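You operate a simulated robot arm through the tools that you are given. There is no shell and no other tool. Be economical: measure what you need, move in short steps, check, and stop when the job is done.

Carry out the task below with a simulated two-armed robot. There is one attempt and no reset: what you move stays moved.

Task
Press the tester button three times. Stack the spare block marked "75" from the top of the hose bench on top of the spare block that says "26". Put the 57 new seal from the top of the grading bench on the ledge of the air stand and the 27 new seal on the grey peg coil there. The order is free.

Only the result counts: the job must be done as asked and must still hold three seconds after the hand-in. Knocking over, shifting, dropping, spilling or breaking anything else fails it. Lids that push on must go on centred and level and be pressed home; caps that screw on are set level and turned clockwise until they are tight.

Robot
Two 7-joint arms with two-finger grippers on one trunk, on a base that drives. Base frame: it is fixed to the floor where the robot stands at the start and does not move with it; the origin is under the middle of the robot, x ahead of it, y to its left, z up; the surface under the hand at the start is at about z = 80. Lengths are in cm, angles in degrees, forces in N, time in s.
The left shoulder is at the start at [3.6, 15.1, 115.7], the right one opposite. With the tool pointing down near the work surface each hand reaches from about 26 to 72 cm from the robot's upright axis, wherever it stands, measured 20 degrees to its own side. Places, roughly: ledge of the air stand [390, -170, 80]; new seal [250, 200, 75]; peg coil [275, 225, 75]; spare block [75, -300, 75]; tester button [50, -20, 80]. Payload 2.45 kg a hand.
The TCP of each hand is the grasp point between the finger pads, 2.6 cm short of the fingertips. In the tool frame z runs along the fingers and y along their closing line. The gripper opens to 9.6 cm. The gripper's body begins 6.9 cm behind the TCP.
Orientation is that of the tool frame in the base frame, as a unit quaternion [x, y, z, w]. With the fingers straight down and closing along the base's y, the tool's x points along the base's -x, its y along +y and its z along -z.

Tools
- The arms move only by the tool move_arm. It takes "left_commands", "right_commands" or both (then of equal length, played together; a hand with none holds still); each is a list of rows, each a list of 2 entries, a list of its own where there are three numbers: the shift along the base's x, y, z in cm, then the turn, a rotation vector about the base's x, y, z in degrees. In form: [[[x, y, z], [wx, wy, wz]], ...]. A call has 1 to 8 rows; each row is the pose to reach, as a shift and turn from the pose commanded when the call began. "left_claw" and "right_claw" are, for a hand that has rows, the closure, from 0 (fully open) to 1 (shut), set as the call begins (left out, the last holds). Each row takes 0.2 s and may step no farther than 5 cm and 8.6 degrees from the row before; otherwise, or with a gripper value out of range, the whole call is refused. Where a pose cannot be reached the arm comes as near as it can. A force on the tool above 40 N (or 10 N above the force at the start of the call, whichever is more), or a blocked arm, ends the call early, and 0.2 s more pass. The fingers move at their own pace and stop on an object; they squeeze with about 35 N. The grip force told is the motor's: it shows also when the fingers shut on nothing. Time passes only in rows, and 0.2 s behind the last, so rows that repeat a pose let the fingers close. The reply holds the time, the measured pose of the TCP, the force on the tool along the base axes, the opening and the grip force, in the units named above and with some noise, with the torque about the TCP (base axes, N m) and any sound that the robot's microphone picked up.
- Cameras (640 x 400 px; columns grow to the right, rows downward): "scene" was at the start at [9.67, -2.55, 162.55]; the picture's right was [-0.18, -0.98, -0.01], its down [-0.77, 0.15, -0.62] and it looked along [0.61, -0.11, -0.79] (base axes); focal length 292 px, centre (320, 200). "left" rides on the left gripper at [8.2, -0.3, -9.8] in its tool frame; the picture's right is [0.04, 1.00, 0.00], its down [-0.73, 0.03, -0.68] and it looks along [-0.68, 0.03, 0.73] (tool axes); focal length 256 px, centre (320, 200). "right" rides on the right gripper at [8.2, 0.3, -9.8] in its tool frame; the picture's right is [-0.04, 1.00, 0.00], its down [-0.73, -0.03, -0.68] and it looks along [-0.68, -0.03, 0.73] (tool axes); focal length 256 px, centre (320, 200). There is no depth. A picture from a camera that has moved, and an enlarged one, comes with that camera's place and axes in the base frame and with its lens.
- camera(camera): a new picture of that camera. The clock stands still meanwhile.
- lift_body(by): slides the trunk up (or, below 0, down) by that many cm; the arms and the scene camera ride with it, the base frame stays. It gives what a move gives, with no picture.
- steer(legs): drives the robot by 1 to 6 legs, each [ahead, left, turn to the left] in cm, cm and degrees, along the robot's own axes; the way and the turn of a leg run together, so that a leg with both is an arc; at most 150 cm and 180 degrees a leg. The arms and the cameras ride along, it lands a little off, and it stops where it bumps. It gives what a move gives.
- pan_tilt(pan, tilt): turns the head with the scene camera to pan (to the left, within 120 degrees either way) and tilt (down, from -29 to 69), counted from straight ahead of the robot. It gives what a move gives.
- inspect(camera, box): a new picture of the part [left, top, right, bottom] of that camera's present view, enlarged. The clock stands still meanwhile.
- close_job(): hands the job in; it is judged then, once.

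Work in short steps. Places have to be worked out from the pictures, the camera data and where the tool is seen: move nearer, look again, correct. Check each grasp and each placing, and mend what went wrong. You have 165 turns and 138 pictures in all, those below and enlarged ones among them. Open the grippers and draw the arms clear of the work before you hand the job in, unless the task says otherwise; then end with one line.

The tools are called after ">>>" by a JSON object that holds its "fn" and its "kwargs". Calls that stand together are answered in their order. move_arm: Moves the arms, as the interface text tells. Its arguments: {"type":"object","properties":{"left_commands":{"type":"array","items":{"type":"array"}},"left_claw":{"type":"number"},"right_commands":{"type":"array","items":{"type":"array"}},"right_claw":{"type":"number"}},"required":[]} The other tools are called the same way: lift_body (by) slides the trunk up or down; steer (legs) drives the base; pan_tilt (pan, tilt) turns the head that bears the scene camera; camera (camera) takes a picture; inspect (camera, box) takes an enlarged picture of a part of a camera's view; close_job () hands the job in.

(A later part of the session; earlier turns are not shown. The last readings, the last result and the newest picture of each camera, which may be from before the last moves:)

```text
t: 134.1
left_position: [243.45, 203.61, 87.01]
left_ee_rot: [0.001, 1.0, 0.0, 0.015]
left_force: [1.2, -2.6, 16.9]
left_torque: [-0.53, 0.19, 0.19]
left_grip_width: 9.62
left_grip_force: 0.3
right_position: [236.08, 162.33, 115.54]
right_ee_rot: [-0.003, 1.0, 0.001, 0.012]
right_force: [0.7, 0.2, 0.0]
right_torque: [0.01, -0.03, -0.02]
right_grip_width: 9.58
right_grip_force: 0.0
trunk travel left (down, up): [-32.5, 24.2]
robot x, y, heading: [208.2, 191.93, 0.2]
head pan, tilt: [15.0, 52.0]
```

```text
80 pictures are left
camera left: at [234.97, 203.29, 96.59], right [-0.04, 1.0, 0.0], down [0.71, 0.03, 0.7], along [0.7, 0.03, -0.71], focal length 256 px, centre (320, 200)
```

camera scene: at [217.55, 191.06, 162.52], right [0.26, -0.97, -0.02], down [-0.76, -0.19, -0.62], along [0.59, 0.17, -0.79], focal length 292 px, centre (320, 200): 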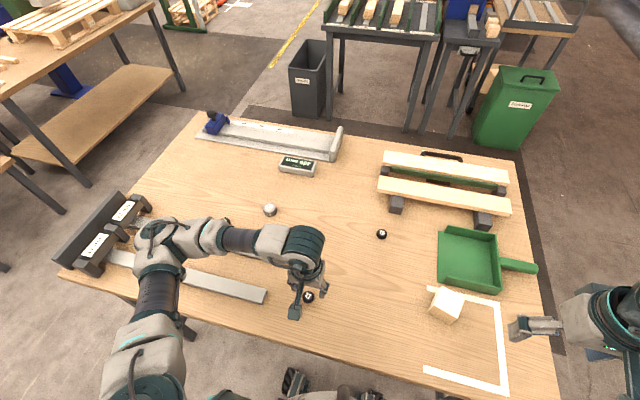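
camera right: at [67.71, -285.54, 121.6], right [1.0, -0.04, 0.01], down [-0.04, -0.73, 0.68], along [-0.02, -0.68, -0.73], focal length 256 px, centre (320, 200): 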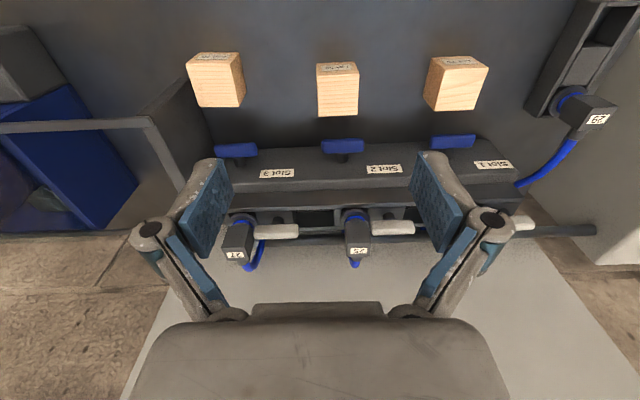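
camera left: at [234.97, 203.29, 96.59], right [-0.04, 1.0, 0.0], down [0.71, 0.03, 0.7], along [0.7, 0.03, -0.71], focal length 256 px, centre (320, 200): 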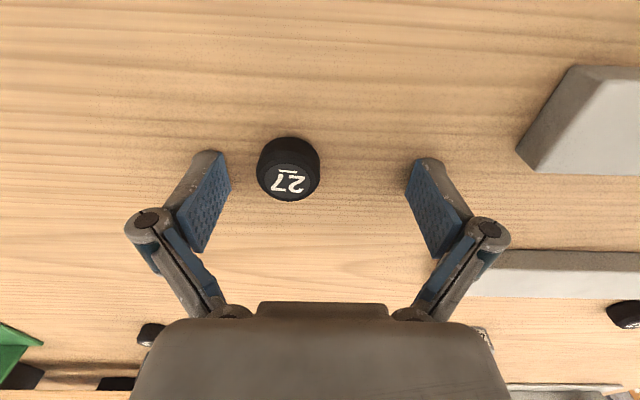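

Fingertips touch the bench at TCP 87.0 (bench ≈ 84.4). The seal lies between the fingers; I raise 0.5 and close.

>>> {"fn": "move_arm", "kwargs": {"left_commands": [[[0, 0, 0.3], [0, 0, 0]], [[0, 0, 0.6], [0, 0, 0]], [[0, 0, 0.6], [0, 0, 0]]]}}

>>> {"fn": "move_arm", "kwargs": {"left_commands": [[[0, 0, 0], [0, 0, 0]], [[0, 0, 0], [0, 0, 0]], [[0, 0, 0], [0, 0, 0]], [[0, 0, 0], [0, 0, 0]]], "left_claw": 1}}

>>> {"fn": "camera", "kwargs": {"camera": "left"}}

```text
t: 134.9
left_position: [243.47, 203.49, 87.48]
left_ee_rot: [-0.001, 1.0, 0.002, 0.012]
left_force: [-0.1, 0.5, 0.0]
left_torque: [-0.07, 0.02, -0.01]
left_grip_width: 9.61
left_grip_force: 0.0
right_position: [236.19, 162.05, 115.51]
right_ee_rot: [-0.003, 1.0, 0.002, 0.011]
right_force: [-0.3, 0.1, -0.3]
right_torque: [0.0, 0.02, 0.02]
right_grip_width: 9.61
right_grip_force: 0.0
trunk travel left (down, up): [-32.5, 24.2]
robot x, y, heading: [208.5, 191.59, -0.1]
head pan, tilt: [15.0, 52.0]
```

```text
t: 135.4
left_position: [243.41, 201.24, 88.66]
left_ee_rot: [0.002, 1.0, 0.005, 0.023]
left_force: [-8.9, 7.6, 53.3]
left_torque: [-0.66, 0.84, -0.73]
left_grip_width: 2.84
left_grip_force: 37.2
right_position: [235.86, 159.64, 115.23]
right_ee_rot: [-0.002, 1.0, 0.012, 0.015]
right_force: [0.5, -1.6, -1.2]
right_torque: [0.06, 0.02, 0.0]
right_grip_width: 9.62
right_grip_force: 0.1
trunk travel left (down, up): [-32.5, 24.2]
robot x, y, heading: [208.57, 191.6, 0.2]
head pan, tilt: [15.0, 52.0]
stopped in row 2 (left hand): the force on the tool passed its limit at 62 N (the readings are from after the stop); the commanded pose is now the measured one
```

```text
79 pictures are left
camera left: at [234.77, 200.9, 98.05], right [-0.03, 1.0, 0.01], down [0.7, 0.02, 0.71], along [0.71, 0.03, -0.7], focal length 256 px, centre (320, 200)
```

left: 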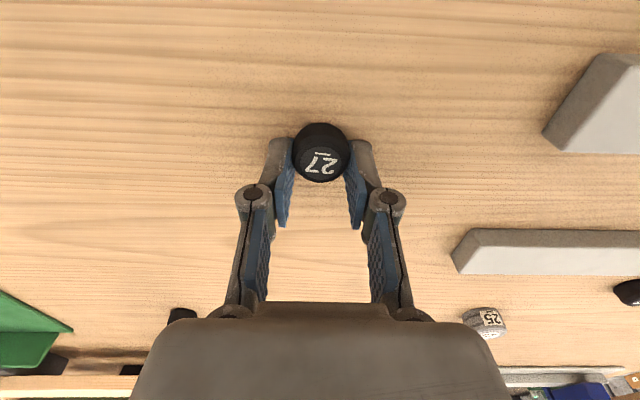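

Fingers extended on closing and pushed on the bench, but they hold the seal (2.84). I lift gently and check the hold.

>>> {"fn": "move_arm", "kwargs": {"left_commands": [[[0, 0, 0.5], [0, 0, 0]], [[0, 0, 1], [0, 0, 0]], [[0, 0, 1.6], [0, 0, 0]], [[0, 0, 2.3], [0, 0, 0]], [[0, 0, 3], [0, 0, 0]], [[0, 0, 4], [0, 0, 0]], [[0, 0, 5], [0, 0, 0]], [[0, 0, 5], [0, 0, 0]]]}}

>>> {"fn": "camera", "kwargs": {"camera": "left"}}

```text
t: 137.2
left_position: [243.54, 202.41, 93.03]
left_ee_rot: [0.0, 1.0, 0.002, 0.018]
left_force: [-0.3, 0.2, 0.4]
left_torque: [-0.01, 0.02, -0.01]
left_grip_width: 2.85
left_grip_force: 35.4
right_position: [236.05, 160.95, 115.23]
right_ee_rot: [-0.003, 1.0, 0.006, 0.012]
right_force: [-0.6, 0.1, -0.2]
right_torque: [-0.02, 0.05, -0.05]
right_grip_width: 9.62
right_grip_force: 0.0
trunk travel left (down, up): [-32.5, 24.2]
robot x, y, heading: [208.47, 191.18, -0.1]
head pan, tilt: [15.0, 52.0]
```

```text
78 pictures are left
camera left: at [235.16, 202.0, 102.54], right [-0.04, 1.0, 0.0], down [0.71, 0.03, 0.7], along [0.7, 0.03, -0.71], focal length 256 px, centre (320, 200)
```

left: 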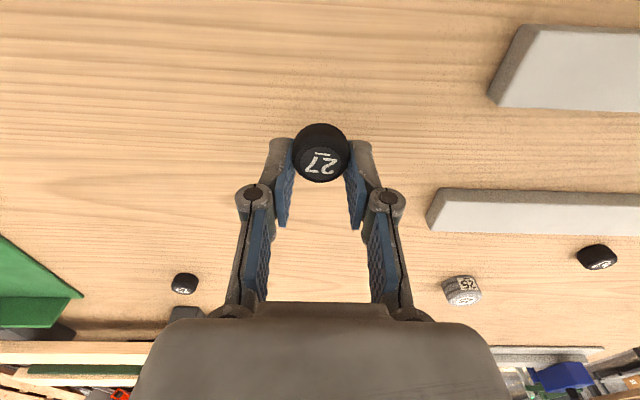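

The seal is held. I zoom with the scene camera to see how it sits in the fingertips.

>>> {"fn": "inspect", "kwargs": {"camera": "scene", "box": [260, 240, 356, 300]}}

>>> {"fn": "inspect", "kwargs": {"camera": "left", "box": [240, 100, 400, 200]}}

```text
6.67 times, centred on (308, 270) of scene
camera zoom: at [217.68, 193.47, 162.5], right [0.26, -0.97, 0.0], down [-0.76, -0.2, -0.61], along [0.59, 0.16, -0.79], focal length 1944 px, centre (400, -267)
```

zoom: 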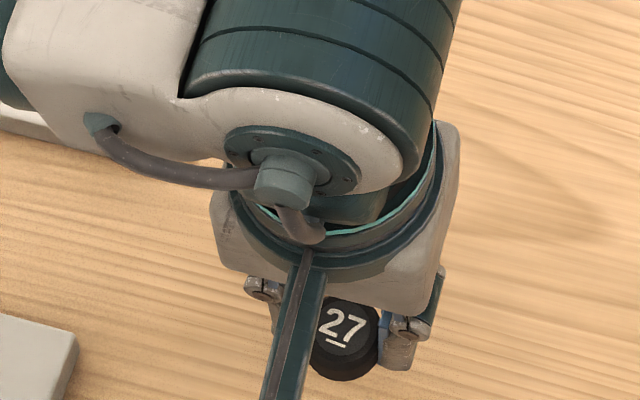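

```text
4.00 times, centred on (320, 150) of left
camera zoom: at [235.16, 202.0, 102.54], right [-0.04, 1.0, 0.0], down [0.71, 0.03, 0.7], along [0.7, 0.03, -0.71], focal length 1024 px, centre (320, 400)
```

zoom: 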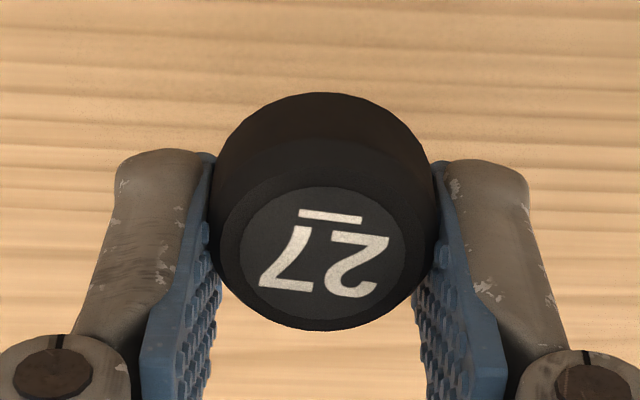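

The seal hangs level, its bottom about 3.85 cm below the TCP. I raise it and move to above the coil near (267, 222).

>>> {"fn": "move_arm", "kwargs": {"left_commands": [[[0, 0, 2], [0, 0, 0]], [[2, 1.6, 4], [0, 0, 0]], [[5, 4, 5], [0, 0, 0]], [[8.5, 7, 5], [0, 0, 0]], [[12, 10, 5], [0, 0, 0]], [[15.5, 13, 5], [0, 0, 0]], [[18.5, 15.5, 5], [0, 0, 0]], [[20.5, 17, 5], [0, 0, 0]]]}}

>>> {"fn": "move_arm", "kwargs": {"left_commands": [[[0.8, 0.7, 0], [0, 0, 0]], [[1.6, 1.4, 0], [0, 0, 0]], [[2, 1.8, 0], [0, 0, 0]], [[2, 1.8, 0], [0, 0, 0]], [[2, 1.8, 0], [0, 0, 0]], [[2, 1.8, 0], [0, 0, 0]], [[2, 1.8, 0], [0, 0, 0]]]}}

>>> {"fn": "camera", "kwargs": {"camera": "left"}}

>>> {"fn": "camera", "kwargs": {"camera": "scene"}}

```text
t: 139.0
left_position: [264.11, 219.57, 98.01]
left_ee_rot: [0.0, 1.0, 0.002, 0.019]
left_force: [-0.7, -0.5, -0.7]
left_torque: [-0.02, 0.02, -0.02]
left_grip_width: 2.8
left_grip_force: 35.2
right_position: [236.12, 161.0, 115.33]
right_ee_rot: [-0.003, 1.0, 0.006, 0.013]
right_force: [0.0, 0.1, -0.1]
right_torque: [0.01, -0.02, 0.0]
right_grip_width: 9.61
right_grip_force: 0.1
trunk travel left (down, up): [-32.5, 24.2]
robot x, y, heading: [208.12, 191.28, -0.4]
head pan, tilt: [15.0, 52.0]
```

```text
t: 140.6
left_position: [266.18, 221.2, 98.04]
left_ee_rot: [0.001, 1.0, 0.002, 0.019]
left_force: [0.3, -0.5, -1.1]
left_torque: [0.03, -0.03, -0.01]
left_grip_width: 2.78
left_grip_force: 34.6
right_position: [236.13, 161.07, 115.28]
right_ee_rot: [-0.003, 1.0, 0.006, 0.012]
right_force: [-0.8, 0.3, 0.3]
right_torque: [-0.02, 0.01, 0.01]
right_grip_width: 9.58
right_grip_force: 0.1
trunk travel left (down, up): [-32.5, 24.2]
robot x, y, heading: [208.31, 191.37, -0.1]
head pan, tilt: [15.0, 52.0]
```

```text
75 pictures are left
camera left: at [257.55, 220.83, 107.53], right [-0.04, 1.0, 0.0], down [0.71, 0.03, 0.7], along [0.7, 0.03, -0.71], focal length 256 px, centre (320, 200)
```

left: 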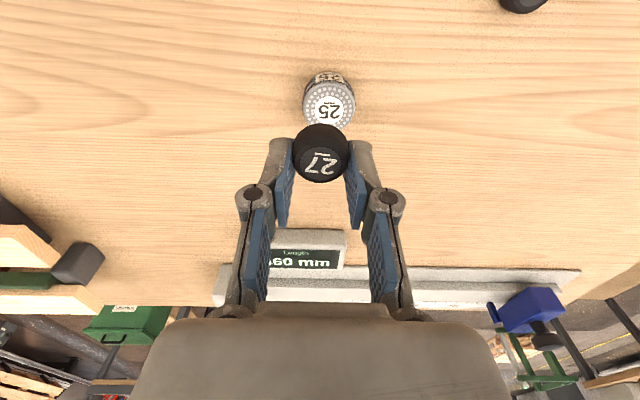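

```text
74 pictures are left
camera scene: at [217.74, 193.49, 162.5], right [0.26, -0.97, 0.0], down [-0.76, -0.2, -0.61], along [0.59, 0.16, -0.79], focal length 292 px, centre (320, 200)
```

scene: 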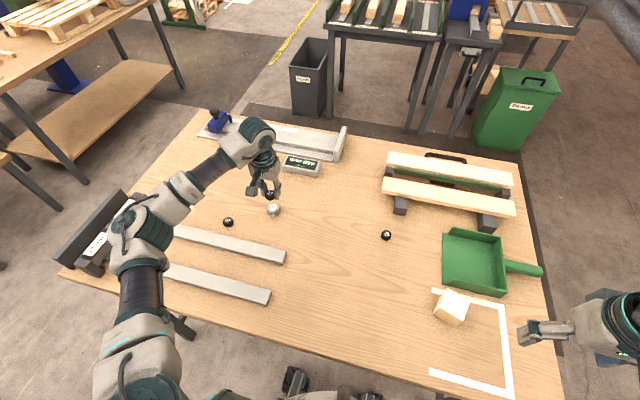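

Stable. The coil's top centre is about +0.6 x, +0.7 y from the seal. I shift and lower to just above, gently.

>>> {"fn": "move_arm", "kwargs": {"left_commands": [[[0.3, 0.3, -0.5], [0, 0, 0]], [[0.6, 0.7, -1.2], [0, 0, 0]], [[0.6, 0.7, -2], [0, 0, 0]], [[0.6, 0.7, -3], [0, 0, 0]], [[0.6, 0.7, -4], [0, 0, 0]], [[0.6, 0.7, -4.8], [0, 0, 0]], [[0.6, 0.7, -5.3], [0, 0, 0]], [[0.6, 0.7, -5.3], [0, 0, 0]]]}}

>>> {"fn": "inspect", "kwargs": {"camera": "left", "box": [240, 80, 400, 200]}}

>>> {"fn": "inspect", "kwargs": {"camera": "scene", "box": [232, 170, 312, 230]}}

```text
t: 142.4
left_position: [266.78, 221.98, 92.74]
left_ee_rot: [0.001, 1.0, 0.001, 0.019]
left_force: [0.3, -0.4, 0.3]
left_torque: [0.0, 0.01, 0.02]
left_grip_width: 2.79
left_grip_force: 35.0
right_position: [236.0, 161.07, 115.35]
right_ee_rot: [-0.002, 1.0, 0.006, 0.013]
right_force: [-0.6, 0.0, 0.4]
right_torque: [-0.02, -0.01, 0.01]
right_grip_width: 9.62
right_grip_force: 0.0
trunk travel left (down, up): [-32.5, 24.2]
robot x, y, heading: [208.65, 191.69, 0.0]
head pan, tilt: [15.0, 52.0]
```

```text
3.33 times, centred on (320, 140) of left
camera zoom: at [258.14, 221.51, 102.13], right [-0.04, 1.0, 0.0], down [0.71, 0.03, 0.7], along [0.7, 0.03, -0.71], focal length 853 px, centre (320, 400)
```

zoom: 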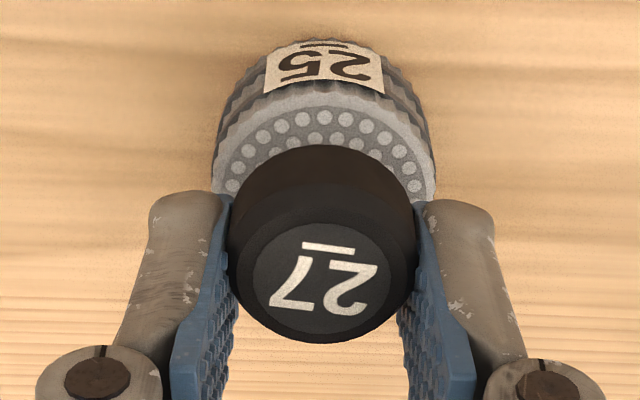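

```text
6.67 times, centred on (272, 200) of scene
camera zoom: at [217.73, 193.5, 162.5], right [0.26, -0.97, 0.0], down [-0.76, -0.2, -0.61], along [0.59, 0.16, -0.79], focal length 1944 px, centre (640, 200)
```

zoom: 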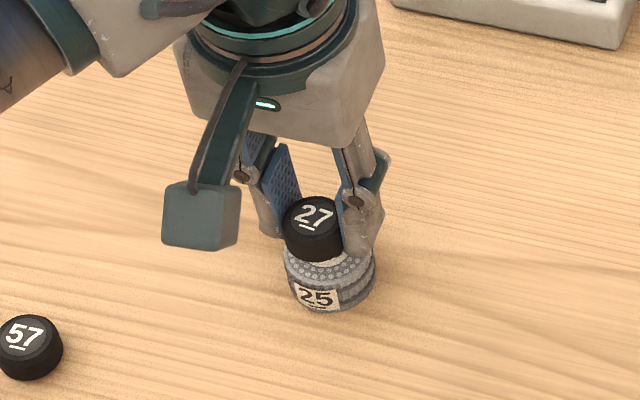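

Nicely aligned within ~0.2 cm. I lower in tiny steps until contact.

>>> {"fn": "move_arm", "kwargs": {"left_commands": [[[0, -0.1, -0.4], [0, 0, 0]], [[0, -0.1, -0.7], [0, 0, 0]], [[0, -0.1, -1.0], [0, 0, 0]], [[0, -0.1, -1.2], [0, 0, 0]], [[0, -0.1, -1.4], [0, 0, 0]]]}}

>>> {"fn": "inspect", "kwargs": {"camera": "scene", "box": [232, 170, 312, 230]}}

```text
t: 143.6
left_position: [266.6, 221.72, 91.28]
left_ee_rot: [0.001, 1.0, 0.002, 0.019]
left_force: [-0.5, 0.3, 0.8]
left_torque: [0.01, -0.03, 0.03]
left_grip_width: 2.8
left_grip_force: 35.2
right_position: [236.05, 160.9, 115.37]
right_ee_rot: [-0.003, 1.0, 0.006, 0.012]
right_force: [0.0, 0.1, 0.2]
right_torque: [-0.02, 0.01, 0.03]
right_grip_width: 9.6
right_grip_force: 0.1
trunk travel left (down, up): [-32.5, 24.2]
robot x, y, heading: [208.48, 191.42, 0.0]
head pan, tilt: [15.0, 52.0]
```

```text
6.67 times, centred on (272, 200) of scene
camera zoom: at [217.74, 193.5, 162.5], right [0.26, -0.97, 0.0], down [-0.76, -0.2, -0.61], along [0.59, 0.16, -0.79], focal length 1944 px, centre (640, 200)
```

zoom: 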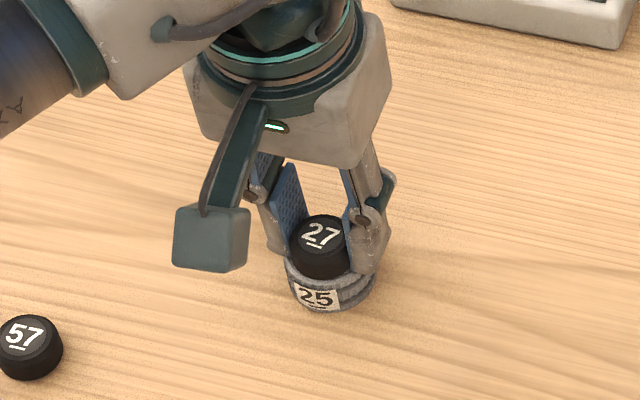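

Almost touching. A few more tiny steps.

>>> {"fn": "move_arm", "kwargs": {"left_commands": [[[0.05, -0.1, -0.15], [0, 0, 0]], [[0.05, -0.1, -0.3], [0, 0, 0]], [[0.05, -0.1, -0.45], [0, 0, 0]]]}}

```text
t: 144.4
left_position: [266.66, 221.7, 91.06]
left_ee_rot: [0.0, 1.0, 0.002, 0.019]
left_force: [-0.5, 0.1, 8.9]
left_torque: [0.05, -0.01, -0.03]
left_grip_width: 2.83
left_grip_force: 35.1
right_position: [236.07, 161.02, 115.3]
right_ee_rot: [-0.003, 1.0, 0.007, 0.013]
right_force: [0.2, -0.2, -0.7]
right_torque: [0.01, 0.01, 0.0]
right_grip_width: 9.56
right_grip_force: 0.1
trunk travel left (down, up): [-32.5, 24.2]
robot x, y, heading: [208.13, 191.26, 0.1]
head pan, tilt: [15.0, 52.0]
```

Contact at 9 N. I open the fingers moderately to release.

>>> {"fn": "move_arm", "kwargs": {"left_commands": [[[0, 0, 0], [0, 0, 0]], [[0, 0, 0], [0, 0, 0]], [[0, 0, 0], [0, 0, 0]]], "left_claw": 0.45}}

>>> {"fn": "move_arm", "kwargs": {"left_commands": [[[0, 0, 0.5], [0, 0, 0]], [[0, 0, 1.2], [0, 0, 0]], [[0, 0, 2.2], [0, 0, 0]], [[0, 0, 4], [0, 0, 0]], [[0, 0, 6], [0, 0, 0]], [[0, 0, 8], [0, 0, 0]]]}}

>>> {"fn": "inspect", "kwargs": {"camera": "scene", "box": [200, 160, 328, 240]}}

>>> {"fn": "camera", "kwargs": {"camera": "left"}}

```text
t: 145.2
left_position: [266.78, 221.62, 90.75]
left_ee_rot: [0.0, 1.0, 0.002, 0.018]
left_force: [-0.1, -0.5, 0.1]
left_torque: [0.05, -0.03, 0.01]
left_grip_width: 5.29
left_grip_force: 0.0
right_position: [236.11, 161.06, 115.31]
right_ee_rot: [-0.002, 1.0, 0.006, 0.012]
right_force: [0.7, -1.1, -0.2]
right_torque: [-0.02, 0.04, 0.02]
right_grip_width: 9.61
right_grip_force: 0.0
trunk travel left (down, up): [-32.5, 24.2]
robot x, y, heading: [208.57, 191.54, 0.1]
head pan, tilt: [15.0, 52.0]
```

```text
t: 146.6
left_position: [266.58, 221.69, 98.96]
left_ee_rot: [0.0, 1.0, 0.001, 0.019]
left_force: [0.6, -1.5, -0.2]
left_torque: [0.01, -0.01, 0.01]
left_grip_width: 5.28
left_grip_force: 0.1
right_position: [236.15, 160.93, 115.43]
right_ee_rot: [-0.003, 1.0, 0.005, 0.012]
right_force: [0.3, 1.5, 0.7]
right_torque: [0.01, 0.02, 0.0]
right_grip_width: 9.59
right_grip_force: 0.1
trunk travel left (down, up): [-32.5, 24.2]
robot x, y, heading: [208.35, 191.09, 0.1]
head pan, tilt: [15.0, 52.0]
```

```text
5.00 times, centred on (264, 200) of scene
camera zoom: at [217.7, 193.46, 162.51], right [0.26, -0.97, 0.0], down [-0.76, -0.2, -0.61], along [0.59, 0.16, -0.79], focal length 1458 px, centre (600, 200)
```

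zoom: 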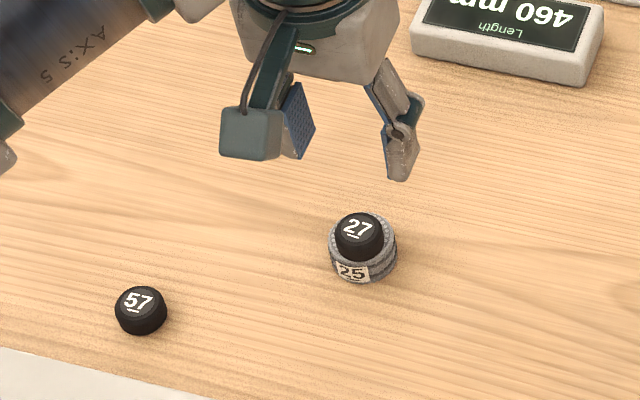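

```text
69 pictures are left
camera left: at [258.11, 221.29, 108.41], right [-0.04, 1.0, 0.0], down [0.71, 0.03, 0.7], along [0.7, 0.03, -0.71], focal length 256 px, centre (320, 200)
```

left: 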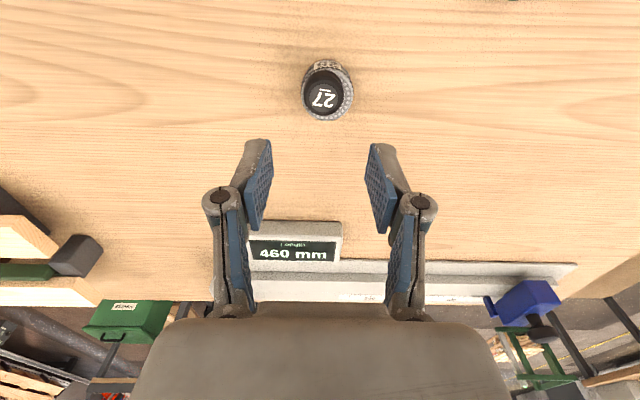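

Seal 27 rests on the coil. Next 57 at about (259.3, 234.5): I move over it at z≈98.

>>> {"fn": "move_arm", "kwargs": {"left_commands": [[[-1, 2, 0], [0, 0, 0]], [[-2.2, 4, 0], [0, 0, 0]], [[-3.4, 6, 0], [0, 0, 0]], [[-4.8, 8, 0], [0, 0, 0]], [[-6, 10, 0], [0, 0, 0]], [[-7, 11.7, 0], [0, 0, 0]], [[-7.2, 12.5, -1], [0, 0, 0]], [[-7.2, 12.5, -1], [0, 0, 0]]], "left_claw": 0.2}}

>>> {"fn": "camera", "kwargs": {"camera": "left"}}

```text
t: 148.4
left_position: [259.58, 234.09, 97.81]
left_ee_rot: [0.0, 1.0, 0.001, 0.019]
left_force: [0.8, -0.6, 0.0]
left_torque: [0.01, -0.02, 0.01]
left_grip_width: 7.64
left_grip_force: 0.1
right_position: [236.14, 161.06, 115.37]
right_ee_rot: [-0.003, 1.0, 0.006, 0.013]
right_force: [0.8, -1.2, 0.4]
right_torque: [-0.02, 0.02, 0.0]
right_grip_width: 9.6
right_grip_force: 0.0
trunk travel left (down, up): [-32.5, 24.2]
robot x, y, heading: [208.31, 191.45, 0.1]
head pan, tilt: [15.0, 52.0]
```

```text
68 pictures are left
camera left: at [251.01, 233.86, 107.31], right [-0.04, 1.0, 0.0], down [0.71, 0.03, 0.71], along [0.7, 0.03, -0.71], focal length 256 px, centre (320, 200)
```

left: 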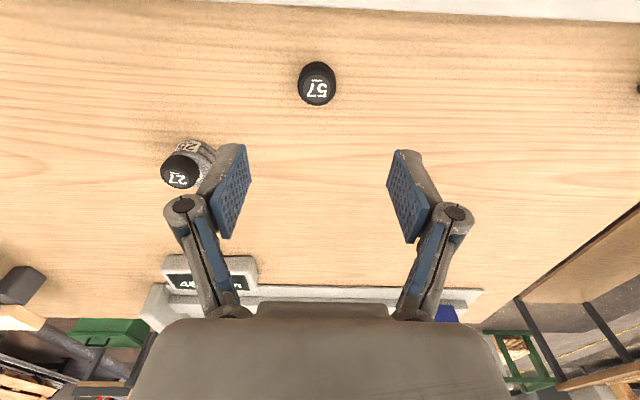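

57 is at about (258.8, 234). Bench is likely nearer z≈86 as the fingers lengthen when closing, so I use a narrower opening and descend gently to 90.5, then look.

>>> {"fn": "move_arm", "kwargs": {"left_commands": [[[-0.2, 0, -1], [0, 0, 0]], [[-0.5, 0, -2], [0, 0, 0]], [[-0.7, 0, -3], [0, 0, 0]], [[-0.7, 0, -4.2], [0, 0, 0]], [[-0.7, 0, -5.4], [0, 0, 0]], [[-0.7, 0, -6.4], [0, 0, 0]], [[-0.7, 0, -7.2], [0, 0, 0]], [[-0.7, 0, -7.2], [0, 0, 0]]], "left_claw": 0.35}}

>>> {"fn": "camera", "kwargs": {"camera": "left"}}

>>> {"fn": "inspect", "kwargs": {"camera": "scene", "box": [180, 180, 276, 240]}}

```text
t: 150.2
left_position: [258.8, 234.25, 90.7]
left_ee_rot: [0.001, 1.0, 0.001, 0.018]
left_force: [0.4, -0.6, 1.2]
left_torque: [0.0, -0.01, 0.03]
left_grip_width: 6.24
left_grip_force: 0.0
right_position: [236.01, 161.15, 115.46]
right_ee_rot: [-0.002, 1.0, 0.006, 0.013]
right_force: [-0.1, 0.6, -0.1]
right_torque: [-0.01, 0.02, -0.01]
right_grip_width: 9.62
right_grip_force: 0.0
trunk travel left (down, up): [-32.5, 24.2]
robot x, y, heading: [208.49, 191.3, -0.1]
head pan, tilt: [15.0, 52.0]
```

```text
67 pictures are left
camera left: at [250.34, 233.84, 100.1], right [-0.04, 1.0, 0.0], down [0.71, 0.03, 0.71], along [0.7, 0.03, -0.71], focal length 256 px, centre (320, 200)
```

left: 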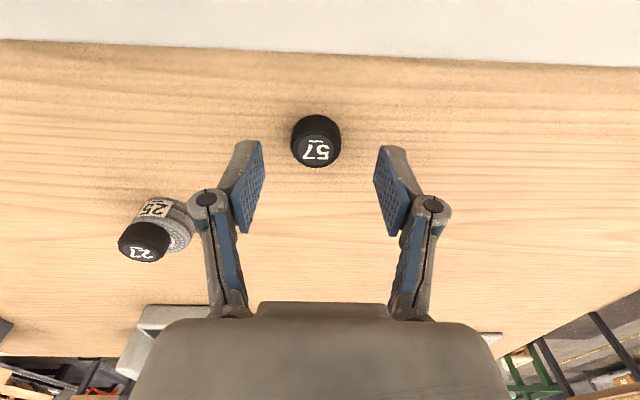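

```text
6.67 times, centred on (228, 210) of scene
camera zoom: at [217.65, 193.61, 162.51], right [0.26, -0.97, 0.0], down [-0.76, -0.21, -0.61], along [0.59, 0.16, -0.79], focal length 1944 px, centre (933, 133)
```

zoom: 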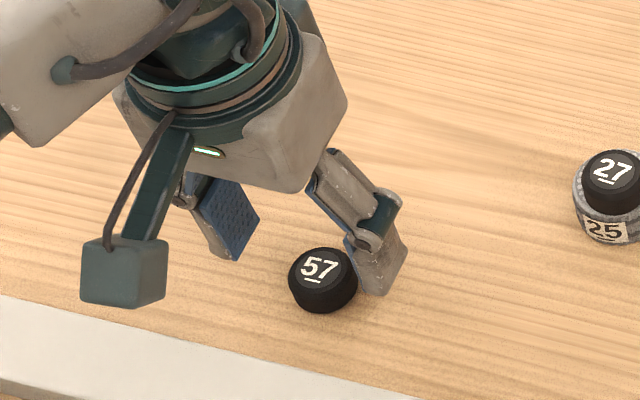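

Consistent: seal top ≈87.6, bench ≈85.7, centre (258.6, 234). I descend to TCP 88.7 gently, then close.

>>> {"fn": "move_arm", "kwargs": {"left_commands": [[[-0.2, 0, -0.4], [0, 0, 0]], [[-0.2, 0, -0.8], [0, 0, 0]], [[-0.2, 0, -1.2], [0, 0, 0]], [[-0.2, 0, -1.6], [0, 0, 0]], [[-0.2, 0, -1.9], [0, 0, 0]], [[-0.2, 0, -1.9], [0, 0, 0]]]}}

>>> {"fn": "move_arm", "kwargs": {"left_commands": [[[0, 0, 0.05], [0, 0, 0]], [[0, 0, 0.1], [0, 0, 0]], [[0, 0, 0.1], [0, 0, 0]], [[0, 0, 0.1], [0, 0, 0]]], "left_claw": 1}}

>>> {"fn": "camera", "kwargs": {"camera": "left"}}

```text
t: 151.6
left_position: [258.63, 234.12, 88.78]
left_ee_rot: [0.002, 1.0, 0.001, 0.018]
left_force: [0.3, 0.1, 0.0]
left_torque: [0.01, 0.01, -0.01]
left_grip_width: 6.24
left_grip_force: 0.1
right_position: [236.0, 161.12, 115.33]
right_ee_rot: [-0.002, 1.0, 0.007, 0.013]
right_force: [-0.5, 1.1, 1.1]
right_torque: [-0.04, 0.01, 0.0]
right_grip_width: 9.58
right_grip_force: 0.1
trunk travel left (down, up): [-32.5, 24.2]
robot x, y, heading: [208.36, 191.36, -0.3]
head pan, tilt: [15.0, 52.0]
```

```text
t: 152.6
left_position: [258.62, 234.18, 88.78]
left_ee_rot: [0.001, 1.0, 0.001, 0.019]
left_force: [0.3, -0.1, 0.4]
left_torque: [0.01, 0.0, -0.01]
left_grip_width: 2.7
left_grip_force: 35.2
right_position: [236.05, 161.07, 115.31]
right_ee_rot: [-0.002, 1.0, 0.006, 0.012]
right_force: [-0.8, -0.3, 0.0]
right_torque: [0.02, 0.0, 0.0]
right_grip_width: 9.6
right_grip_force: 0.0
trunk travel left (down, up): [-32.5, 24.2]
robot x, y, heading: [208.45, 191.3, 0.1]
head pan, tilt: [15.0, 52.0]
```

```text
65 pictures are left
camera left: at [250.06, 233.85, 98.3], right [-0.04, 1.0, 0.0], down [0.71, 0.03, 0.71], along [0.7, 0.03, -0.71], focal length 256 px, centre (320, 200)
```

left: 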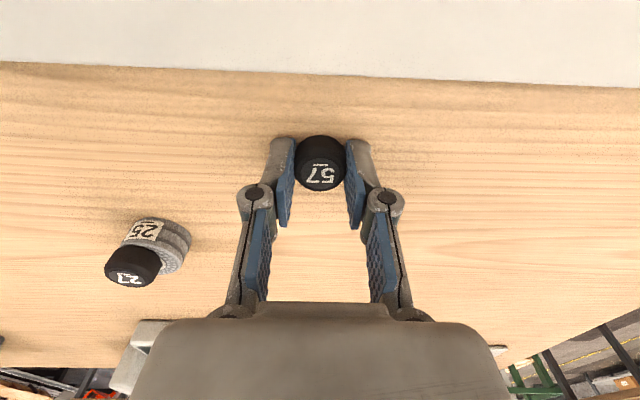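

Clean grasp (2.7 cm, no contact force). I lift straight up and draw the hand in for the drive.

>>> {"fn": "move_arm", "kwargs": {"left_commands": [[[0, 0, 1], [0, 0, 0]], [[0, 0, 3], [0, 0, 0]], [[0, 0, 6], [0, 0, 0]], [[0, 0, 10], [0, 0, 0]], [[-1, -1, 14], [0, 0, 0]], [[-3, -3, 18], [0, 0, 0]], [[-6, -6, 19], [0, 0, 0]], [[-9, -9, 20], [0, 0, 0]]]}}

>>> {"fn": "move_arm", "kwargs": {"left_commands": [[[-3, -3, 0], [0, 0, 0]], [[-6, -6, 0], [0, 0, 0]], [[-8, -9, 0], [0, 0, 0]], [[-8, -12, 0], [0, 0, 0]]]}}

>>> {"fn": "inspect", "kwargs": {"camera": "left", "box": [240, 100, 400, 200]}}

```text
t: 154.4
left_position: [249.59, 225.28, 109.03]
left_ee_rot: [-0.001, 1.0, 0.002, 0.018]
left_force: [-0.7, -0.1, -0.1]
left_torque: [0.02, 0.02, 0.01]
left_grip_width: 2.69
left_grip_force: 35.2
right_position: [235.95, 160.94, 115.36]
right_ee_rot: [-0.003, 1.0, 0.006, 0.013]
right_force: [-0.2, -0.1, 0.2]
right_torque: [0.02, -0.02, -0.02]
right_grip_width: 9.57
right_grip_force: 0.0
trunk travel left (down, up): [-32.5, 24.2]
robot x, y, heading: [208.22, 191.26, 0.1]
head pan, tilt: [15.0, 52.0]
```

```text
t: 155.4
left_position: [241.7, 212.92, 108.87]
left_ee_rot: [0.0, 1.0, 0.003, 0.017]
left_force: [-0.4, -0.2, 0.6]
left_torque: [0.05, -0.02, 0.01]
left_grip_width: 2.7
left_grip_force: 34.4
right_position: [236.2, 160.84, 115.19]
right_ee_rot: [-0.003, 1.0, 0.007, 0.012]
right_force: [-0.2, 0.3, -0.8]
right_torque: [0.06, 0.02, -0.02]
right_grip_width: 9.62
right_grip_force: 0.0
trunk travel left (down, up): [-32.5, 24.2]
robot x, y, heading: [208.39, 190.99, 0.4]
head pan, tilt: [15.0, 52.0]
```

```text
4.00 times, centred on (320, 150) of left
camera zoom: at [233.15, 212.57, 118.33], right [-0.04, 1.0, 0.0], down [0.71, 0.03, 0.7], along [0.7, 0.03, -0.71], focal length 1024 px, centre (320, 400)
```

zoom: 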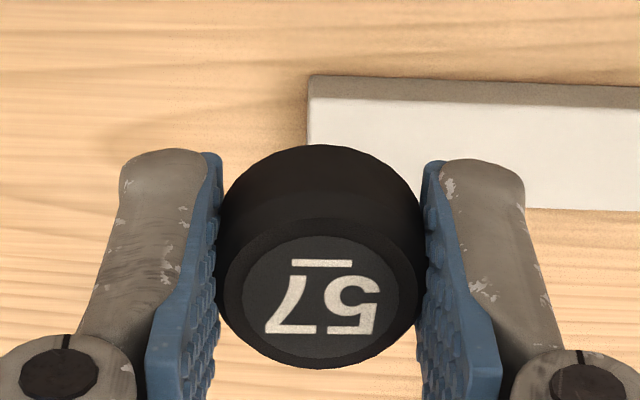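

57 is firmly held, bottom about 2.6 cm below the TCP. Now I back off the bench and look toward the air stand (390, -170).

>>> {"fn": "steer", "kwargs": {"legs": [[-50, 0, 0]]}}

>>> {"fn": "pan_tilt", "kwargs": {"pan": -55, "tilt": 15}}

>>> {"fn": "camera", "kwargs": {"camera": "scene"}}

```text
t: 158.3
left_position: [192.98, 212.93, 108.98]
left_ee_rot: [0.003, 1.0, 0.002, 0.018]
left_force: [0.1, 0.2, 0.2]
left_torque: [-0.04, 0.0, 0.0]
left_grip_width: 2.7
left_grip_force: 34.7
right_position: [187.22, 160.8, 115.36]
right_ee_rot: [0.001, 1.0, 0.006, 0.013]
right_force: [0.2, 0.5, 0.1]
right_torque: [0.0, 0.0, 0.02]
right_grip_width: 9.58
right_grip_force: 0.1
trunk travel left (down, up): [-32.5, 24.2]
robot x, y, heading: [159.18, 190.95, -0.0]
head pan, tilt: [15.0, 52.0]
```

```text
t: 159.7
left_position: [192.76, 212.97, 109.04]
left_ee_rot: [0.002, 1.0, 0.001, 0.019]
left_force: [-1.0, 0.1, -0.1]
left_torque: [0.03, -0.01, 0.0]
left_grip_width: 2.71
left_grip_force: 35.1
right_position: [186.9, 160.87, 115.35]
right_ee_rot: [-0.001, 1.0, 0.006, 0.013]
right_force: [-0.2, 0.5, 1.2]
right_torque: [0.0, -0.01, -0.03]
right_grip_width: 9.6
right_grip_force: 0.1
trunk travel left (down, up): [-32.5, 24.2]
robot x, y, heading: [159.35, 191.37, 0.0]
head pan, tilt: [-55.0, 15.0]
```

```text
63 pictures are left
camera scene: at [166.9, 183.88, 168.14], right [-0.82, -0.57, 0.0], down [-0.15, 0.21, -0.97], along [0.55, -0.79, -0.26], focal length 292 px, centre (320, 200)
```

scene: 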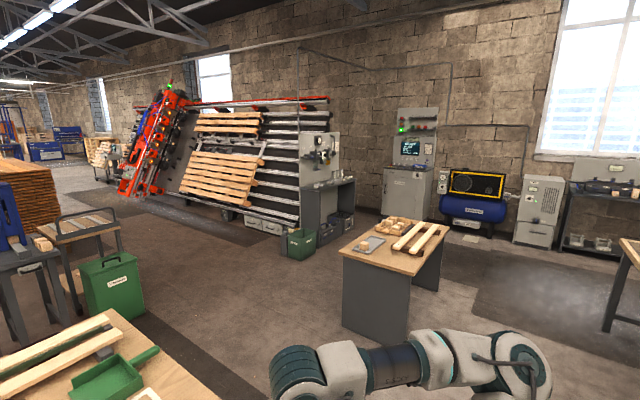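

The air stand is the dark stand with an upright panel near the centre. I zoom to see how it faces and its ledge.

>>> {"fn": "inspect", "kwargs": {"camera": "scene", "box": [260, 110, 420, 260]}}

```text
2.67 times, centred on (340, 185) of scene
camera zoom: at [166.9, 183.88, 168.14], right [-0.82, -0.57, 0.0], down [-0.15, 0.21, -0.97], along [0.55, -0.79, -0.26], focal length 778 px, centre (267, 240)
```

zoom: 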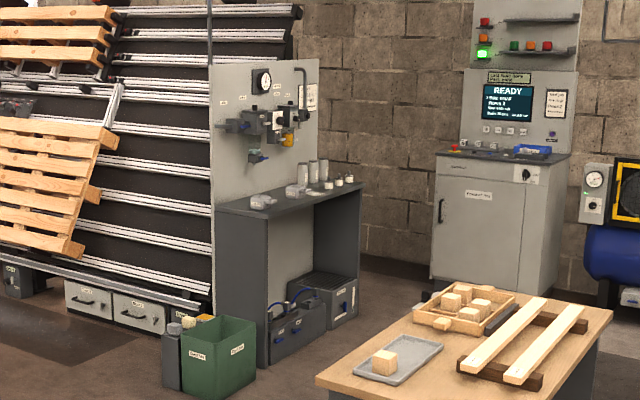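

The stand's front faces -x, ledge around x≥378, y -127…-213. Route: corridor y≈82, east to x≈310, then south to y≈-168.

>>> {"fn": "steer", "kwargs": {"legs": [[0, -108, 0], [150, 0, 0]]}}

>>> {"fn": "pan_tilt", "kwargs": {"pan": -75, "tilt": 25}}

>>> {"fn": "camera", "kwargs": {"camera": "scene"}}

```text
t: 172.2
left_position: [342.54, 98.7, 108.93]
left_ee_rot: [0.031, 0.999, 0.001, 0.02]
left_force: [0.8, -0.5, -0.4]
left_torque: [0.02, -0.03, 0.01]
left_grip_width: 2.79
left_grip_force: 35.0
right_position: [333.78, 46.88, 115.35]
right_ee_rot: [0.028, 1.0, 0.007, 0.014]
right_force: [1.0, 0.1, 0.2]
right_torque: [-0.01, 0.03, -0.01]
right_grip_width: 9.6
right_grip_force: 0.0
trunk travel left (down, up): [-32.5, 24.2]
robot x, y, heading: [308.43, 79.34, -3.5]
head pan, tilt: [-55.0, 15.0]
```

```text
t: 173.1
left_position: [342.4, 98.67, 109.01]
left_ee_rot: [0.031, 0.999, 0.001, 0.02]
left_force: [0.0, -0.4, 0.0]
left_torque: [0.0, 0.01, -0.01]
left_grip_width: 2.82
left_grip_force: 34.8
right_position: [333.69, 46.97, 115.49]
right_ee_rot: [0.029, 0.999, 0.006, 0.014]
right_force: [-0.3, -0.5, 0.1]
right_torque: [0.0, -0.02, 0.01]
right_grip_width: 9.56
right_grip_force: 0.0
trunk travel left (down, up): [-32.5, 24.2]
robot x, y, heading: [308.04, 79.02, -3.3]
head pan, tilt: [-75.0, 25.0]
```

```text
61 pictures are left
camera scene: at [312.07, 70.04, 166.54], right [-0.98, -0.2, 0.0], down [-0.09, 0.41, -0.91], along [0.18, -0.89, -0.42], focal length 292 px, centre (320, 200)
```

scene: 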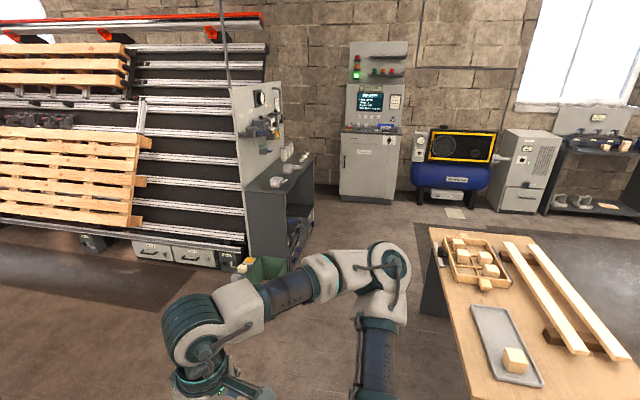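

The plank table edge is at x≈279 and the bin at x≥370. I move 15 ahead and straighten, then strafe down to y≈-170.

>>> {"fn": "steer", "kwargs": {"legs": [[15, 0, 3.4], [0, -125, 0], [0, -122, 0]]}}

>>> {"fn": "pan_tilt", "kwargs": {"pan": 0, "tilt": 42}}

>>> {"fn": "camera", "kwargs": {"camera": "scene"}}

```text
t: 186.2
left_position: [358.94, -149.15, 109.23]
left_ee_rot: [-0.01, 1.0, 0.003, 0.02]
left_force: [-0.7, 0.2, -0.6]
left_torque: [0.01, 0.0, -0.01]
left_grip_width: 2.79
left_grip_force: 34.9
right_position: [354.38, -201.34, 115.41]
right_ee_rot: [-0.012, 1.0, 0.007, 0.015]
right_force: [0.0, -1.1, -0.3]
right_torque: [0.0, 0.0, 0.0]
right_grip_width: 9.6
right_grip_force: 0.1
trunk travel left (down, up): [-32.5, 24.2]
robot x, y, heading: [326.5, -171.56, 1.3]
head pan, tilt: [-75.0, 25.0]
```

```text
t: 187.7
left_position: [358.65, -148.98, 109.08]
left_ee_rot: [-0.009, 1.0, 0.002, 0.02]
left_force: [-0.4, 0.2, 0.2]
left_torque: [0.04, 0.03, 0.0]
left_grip_width: 2.83
left_grip_force: 35.0
right_position: [354.3, -201.11, 115.45]
right_ee_rot: [-0.013, 1.0, 0.008, 0.015]
right_force: [0.1, -0.2, 0.5]
right_torque: [0.03, 0.04, 0.0]
right_grip_width: 9.61
right_grip_force: 0.1
trunk travel left (down, up): [-32.5, 24.2]
robot x, y, heading: [326.32, -171.05, 1.3]
head pan, tilt: [0.0, 42.0]
```

```text
60 pictures are left
camera scene: at [336.81, -171.02, 163.9], right [0.02, -1.0, 0.0], down [-0.67, -0.01, -0.74], along [0.74, 0.02, -0.67], focal length 292 px, centre (320, 200)
```

scene: 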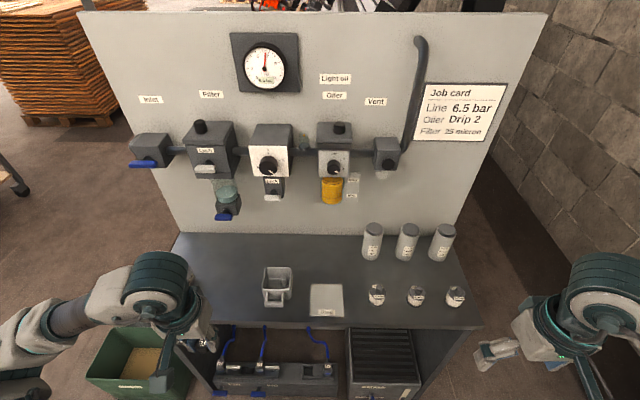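

The stand's ledge is the dark shelf, with jars and a labelled light square. I zoom in.

>>> {"fn": "inspect", "kwargs": {"camera": "scene", "box": [230, 220, 480, 335]}}

```text
2.56 times, centred on (355, 278) of scene
camera zoom: at [336.81, -171.02, 163.9], right [0.02, -1.0, 0.0], down [-0.67, -0.01, -0.74], along [0.74, 0.02, -0.67], focal length 747 px, centre (230, 2)
```

zoom: 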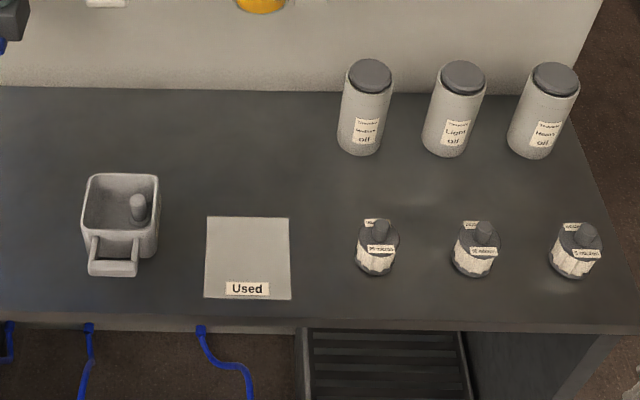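

The pad is "Used", so I avoid it; the bare ledge left of the tray, around (386, -141), is free. I drive 22 ahead and look.

>>> {"fn": "steer", "kwargs": {"legs": [[22, 0, -1.3]]}}

>>> {"fn": "pan_tilt", "kwargs": {"pan": 15, "tilt": 52}}

>>> {"fn": "camera", "kwargs": {"camera": "scene"}}

>>> {"fn": "camera", "kwargs": {"camera": "left"}}

```text
t: 189.4
left_position: [381.05, -149.42, 109.23]
left_ee_rot: [0.003, 1.0, 0.005, 0.022]
left_force: [0.8, 0.0, -0.5]
left_torque: [0.02, -0.02, 0.0]
left_grip_width: 2.83
left_grip_force: 35.5
right_position: [375.39, -201.46, 115.53]
right_ee_rot: [-0.002, 1.0, 0.01, 0.014]
right_force: [0.5, -0.3, 0.2]
right_torque: [0.02, 0.06, 0.0]
right_grip_width: 9.6
right_grip_force: 0.1
trunk travel left (down, up): [-32.5, 24.2]
robot x, y, heading: [348.53, -171.1, -0.2]
head pan, tilt: [0.0, 42.0]
```

```text
t: 190.2
left_position: [381.04, -150.75, 109.56]
left_ee_rot: [0.002, 1.0, 0.013, 0.023]
left_force: [0.1, 0.1, -0.3]
left_torque: [0.03, 0.01, -0.02]
left_grip_width: 2.8
left_grip_force: 35.1
right_position: [375.47, -202.59, 114.93]
right_ee_rot: [-0.003, 1.0, 0.015, 0.013]
right_force: [0.1, 0.0, -0.2]
right_torque: [0.07, 0.04, -0.05]
right_grip_width: 9.61
right_grip_force: 0.0
trunk travel left (down, up): [-32.5, 24.2]
robot x, y, heading: [348.33, -170.74, -0.2]
head pan, tilt: [15.0, 52.0]
```

```text
58 pictures are left
camera scene: at [357.68, -165.52, 162.59], right [0.26, -0.97, 0.02], down [-0.76, -0.21, -0.61], along [0.59, 0.14, -0.79], focal length 292 px, centre (320, 200)
```

scene: 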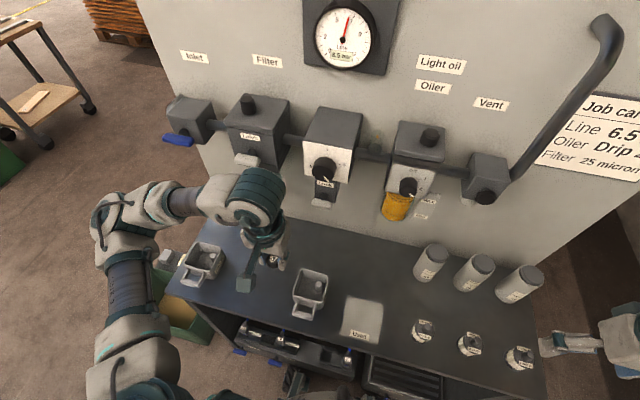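

```text
57 pictures are left
camera left: at [372.39, -151.24, 118.93], right [-0.04, 1.0, 0.02], down [0.7, 0.01, 0.71], along [0.71, 0.04, -0.7], focal length 256 px, centre (320, 200)
```

left: 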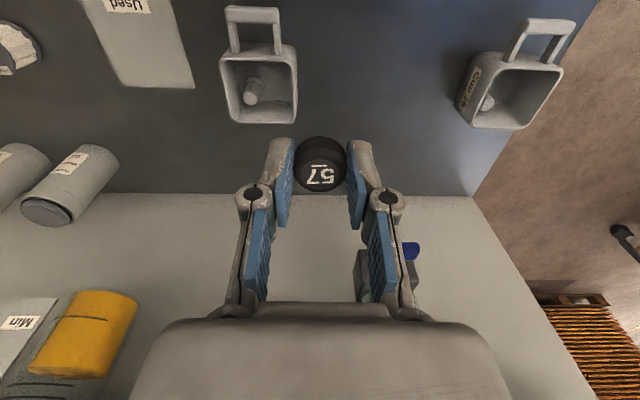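

There is a second tray further left, but between the trays (y -153…-130) the ledge is bare. I bring the seal over (385.5, -141.5) and lower to z≈96 gently.

>>> {"fn": "move_arm", "kwargs": {"left_commands": [[[1, 1.5, -1], [0, 0, 0]], [[2, 3.5, -2], [0, 0, 0]], [[3, 5.5, -4], [0, 0, 0]], [[4, 7.5, -6], [0, 0, 0]], [[4.5, 9, -8], [0, 0, 0]], [[4.5, 9.2, -10], [0, 0, 0]], [[4.5, 9.2, -12], [0, 0, 0]], [[4.5, 9.2, -13], [0, 0, 0]]]}}

>>> {"fn": "camera", "kwargs": {"camera": "left"}}

>>> {"fn": "camera", "kwargs": {"camera": "scene"}}

```text
t: 192.0
left_position: [385.47, -141.95, 96.47]
left_ee_rot: [0.003, 1.0, 0.014, 0.024]
left_force: [-0.7, -0.8, -0.4]
left_torque: [-0.04, 0.01, 0.0]
left_grip_width: 2.79
left_grip_force: 35.1
right_position: [375.46, -202.92, 114.89]
right_ee_rot: [-0.002, 1.0, 0.017, 0.013]
right_force: [0.1, 0.6, 0.0]
right_torque: [0.03, 0.0, -0.04]
right_grip_width: 9.63
right_grip_force: 0.0
trunk travel left (down, up): [-32.5, 24.2]
robot x, y, heading: [348.23, -170.9, 0.1]
head pan, tilt: [15.0, 52.0]
```

```text
56 pictures are left
camera left: at [376.79, -142.59, 105.87], right [-0.03, 1.0, 0.03], down [0.7, 0.0, 0.71], along [0.71, 0.04, -0.7], focal length 256 px, centre (320, 200)
```

left: 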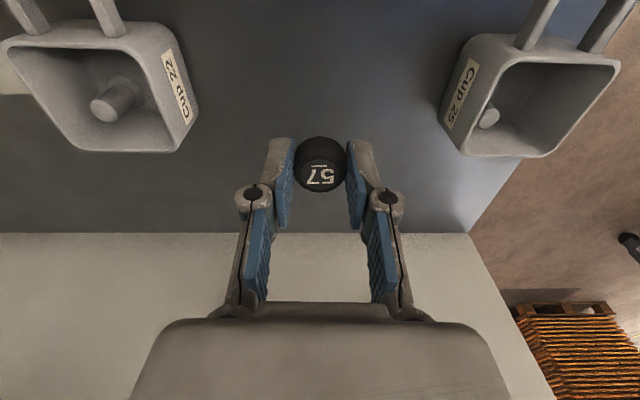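

```text
55 pictures are left
camera scene: at [357.49, -165.57, 162.61], right [0.26, -0.97, 0.02], down [-0.76, -0.21, -0.61], along [0.59, 0.14, -0.79], focal length 292 px, centre (320, 200)
```

scene: 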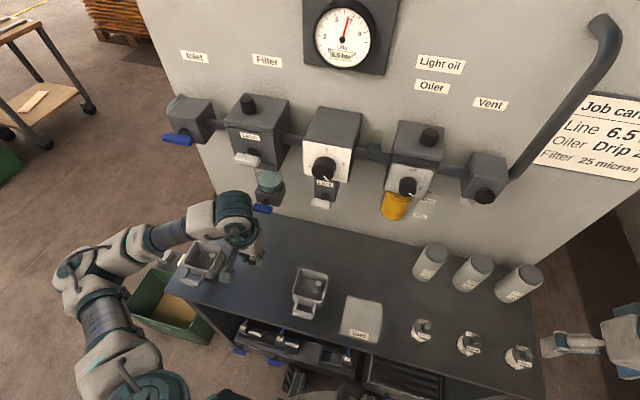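

All clear around. I lower gently to z≈90, then feel for contact.

>>> {"fn": "move_arm", "kwargs": {"left_commands": [[[0, 0, -1], [0, 0, 0]], [[0, 0, -2], [0, 0, 0]], [[0, 0, -3], [0, 0, 0]], [[0, 0, -4], [0, 0, 0]], [[0, 0, -4.8], [0, 0, 0]], [[0, 0, -5.5], [0, 0, 0]], [[0, 0, -5.5], [0, 0, 0]]]}}

>>> {"fn": "camera", "kwargs": {"camera": "left"}}

>>> {"fn": "inspect", "kwargs": {"camera": "scene", "box": [180, 190, 340, 310]}}

```text
t: 193.6
left_position: [385.4, -141.92, 91.12]
left_ee_rot: [0.003, 1.0, 0.015, 0.023]
left_force: [-0.1, -0.2, 0.2]
left_torque: [-0.02, -0.01, -0.01]
left_grip_width: 2.8
left_grip_force: 34.9
right_position: [375.34, -202.9, 114.87]
right_ee_rot: [-0.004, 1.0, 0.017, 0.013]
right_force: [0.6, 0.6, -0.9]
right_torque: [0.01, 0.01, 0.0]
right_grip_width: 9.61
right_grip_force: 0.0
trunk travel left (down, up): [-32.5, 24.2]
robot x, y, heading: [348.12, -171.13, -0.2]
head pan, tilt: [15.0, 52.0]
```

```text
54 pictures are left
camera left: at [376.78, -142.48, 100.49], right [-0.03, 1.0, 0.03], down [0.7, 0.01, 0.71], along [0.71, 0.04, -0.7], focal length 256 px, centre (320, 200)
```

left: 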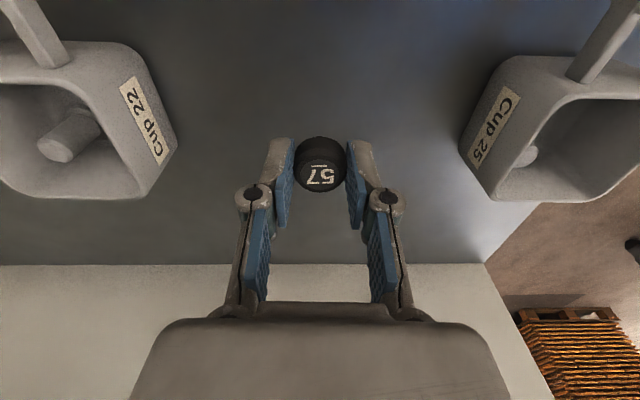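

```text
3.33 times, centred on (260, 250) of scene
camera zoom: at [357.49, -165.54, 162.61], right [0.26, -0.97, 0.02], down [-0.76, -0.21, -0.61], along [0.59, 0.14, -0.79], focal length 972 px, centre (520, 33)
```

zoom: 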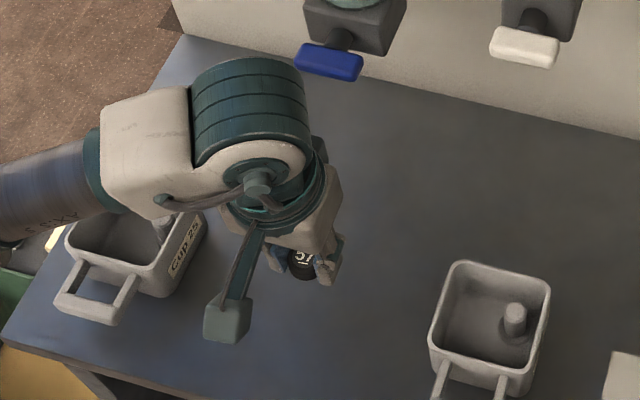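

Still above the ledge with good clearance. Tiny steps down to contact.

>>> {"fn": "move_arm", "kwargs": {"left_commands": [[[0, 0, -0.4], [0, 0, 0]], [[0, 0, -0.8], [0, 0, 0]], [[0, 0, -1.2], [0, 0, 0]], [[0, 0, -1.6], [0, 0, 0]], [[0, 0, -2.0], [0, 0, 0]], [[0, 0, -2.3], [0, 0, 0]], [[0, 0, -2.6], [0, 0, 0]]]}}

>>> {"fn": "inspect", "kwargs": {"camera": "scene", "box": [220, 220, 300, 280]}}

```text
t: 195.2
left_position: [385.37, -142.04, 88.63]
left_ee_rot: [0.003, 1.0, 0.014, 0.024]
left_force: [-0.6, 0.9, 0.9]
left_torque: [0.0, -0.03, 0.03]
left_grip_width: 2.79
left_grip_force: 35.6
right_position: [375.38, -203.05, 114.8]
right_ee_rot: [-0.004, 1.0, 0.017, 0.012]
right_force: [0.8, -0.4, 0.2]
right_torque: [-0.01, 0.04, -0.03]
right_grip_width: 9.58
right_grip_force: 0.1
trunk travel left (down, up): [-32.5, 24.2]
robot x, y, heading: [348.02, -170.52, -0.3]
head pan, tilt: [15.0, 52.0]
```

```text
6.67 times, centred on (260, 250) of scene
camera zoom: at [357.47, -165.59, 162.61], right [0.26, -0.97, 0.02], down [-0.76, -0.21, -0.61], along [0.59, 0.14, -0.79], focal length 1944 px, centre (720, -133)
```

zoom: 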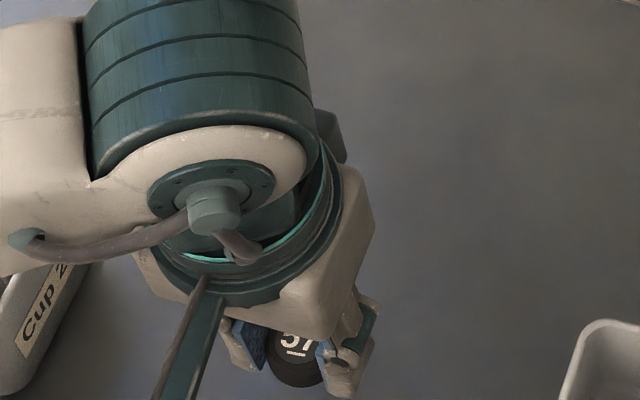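

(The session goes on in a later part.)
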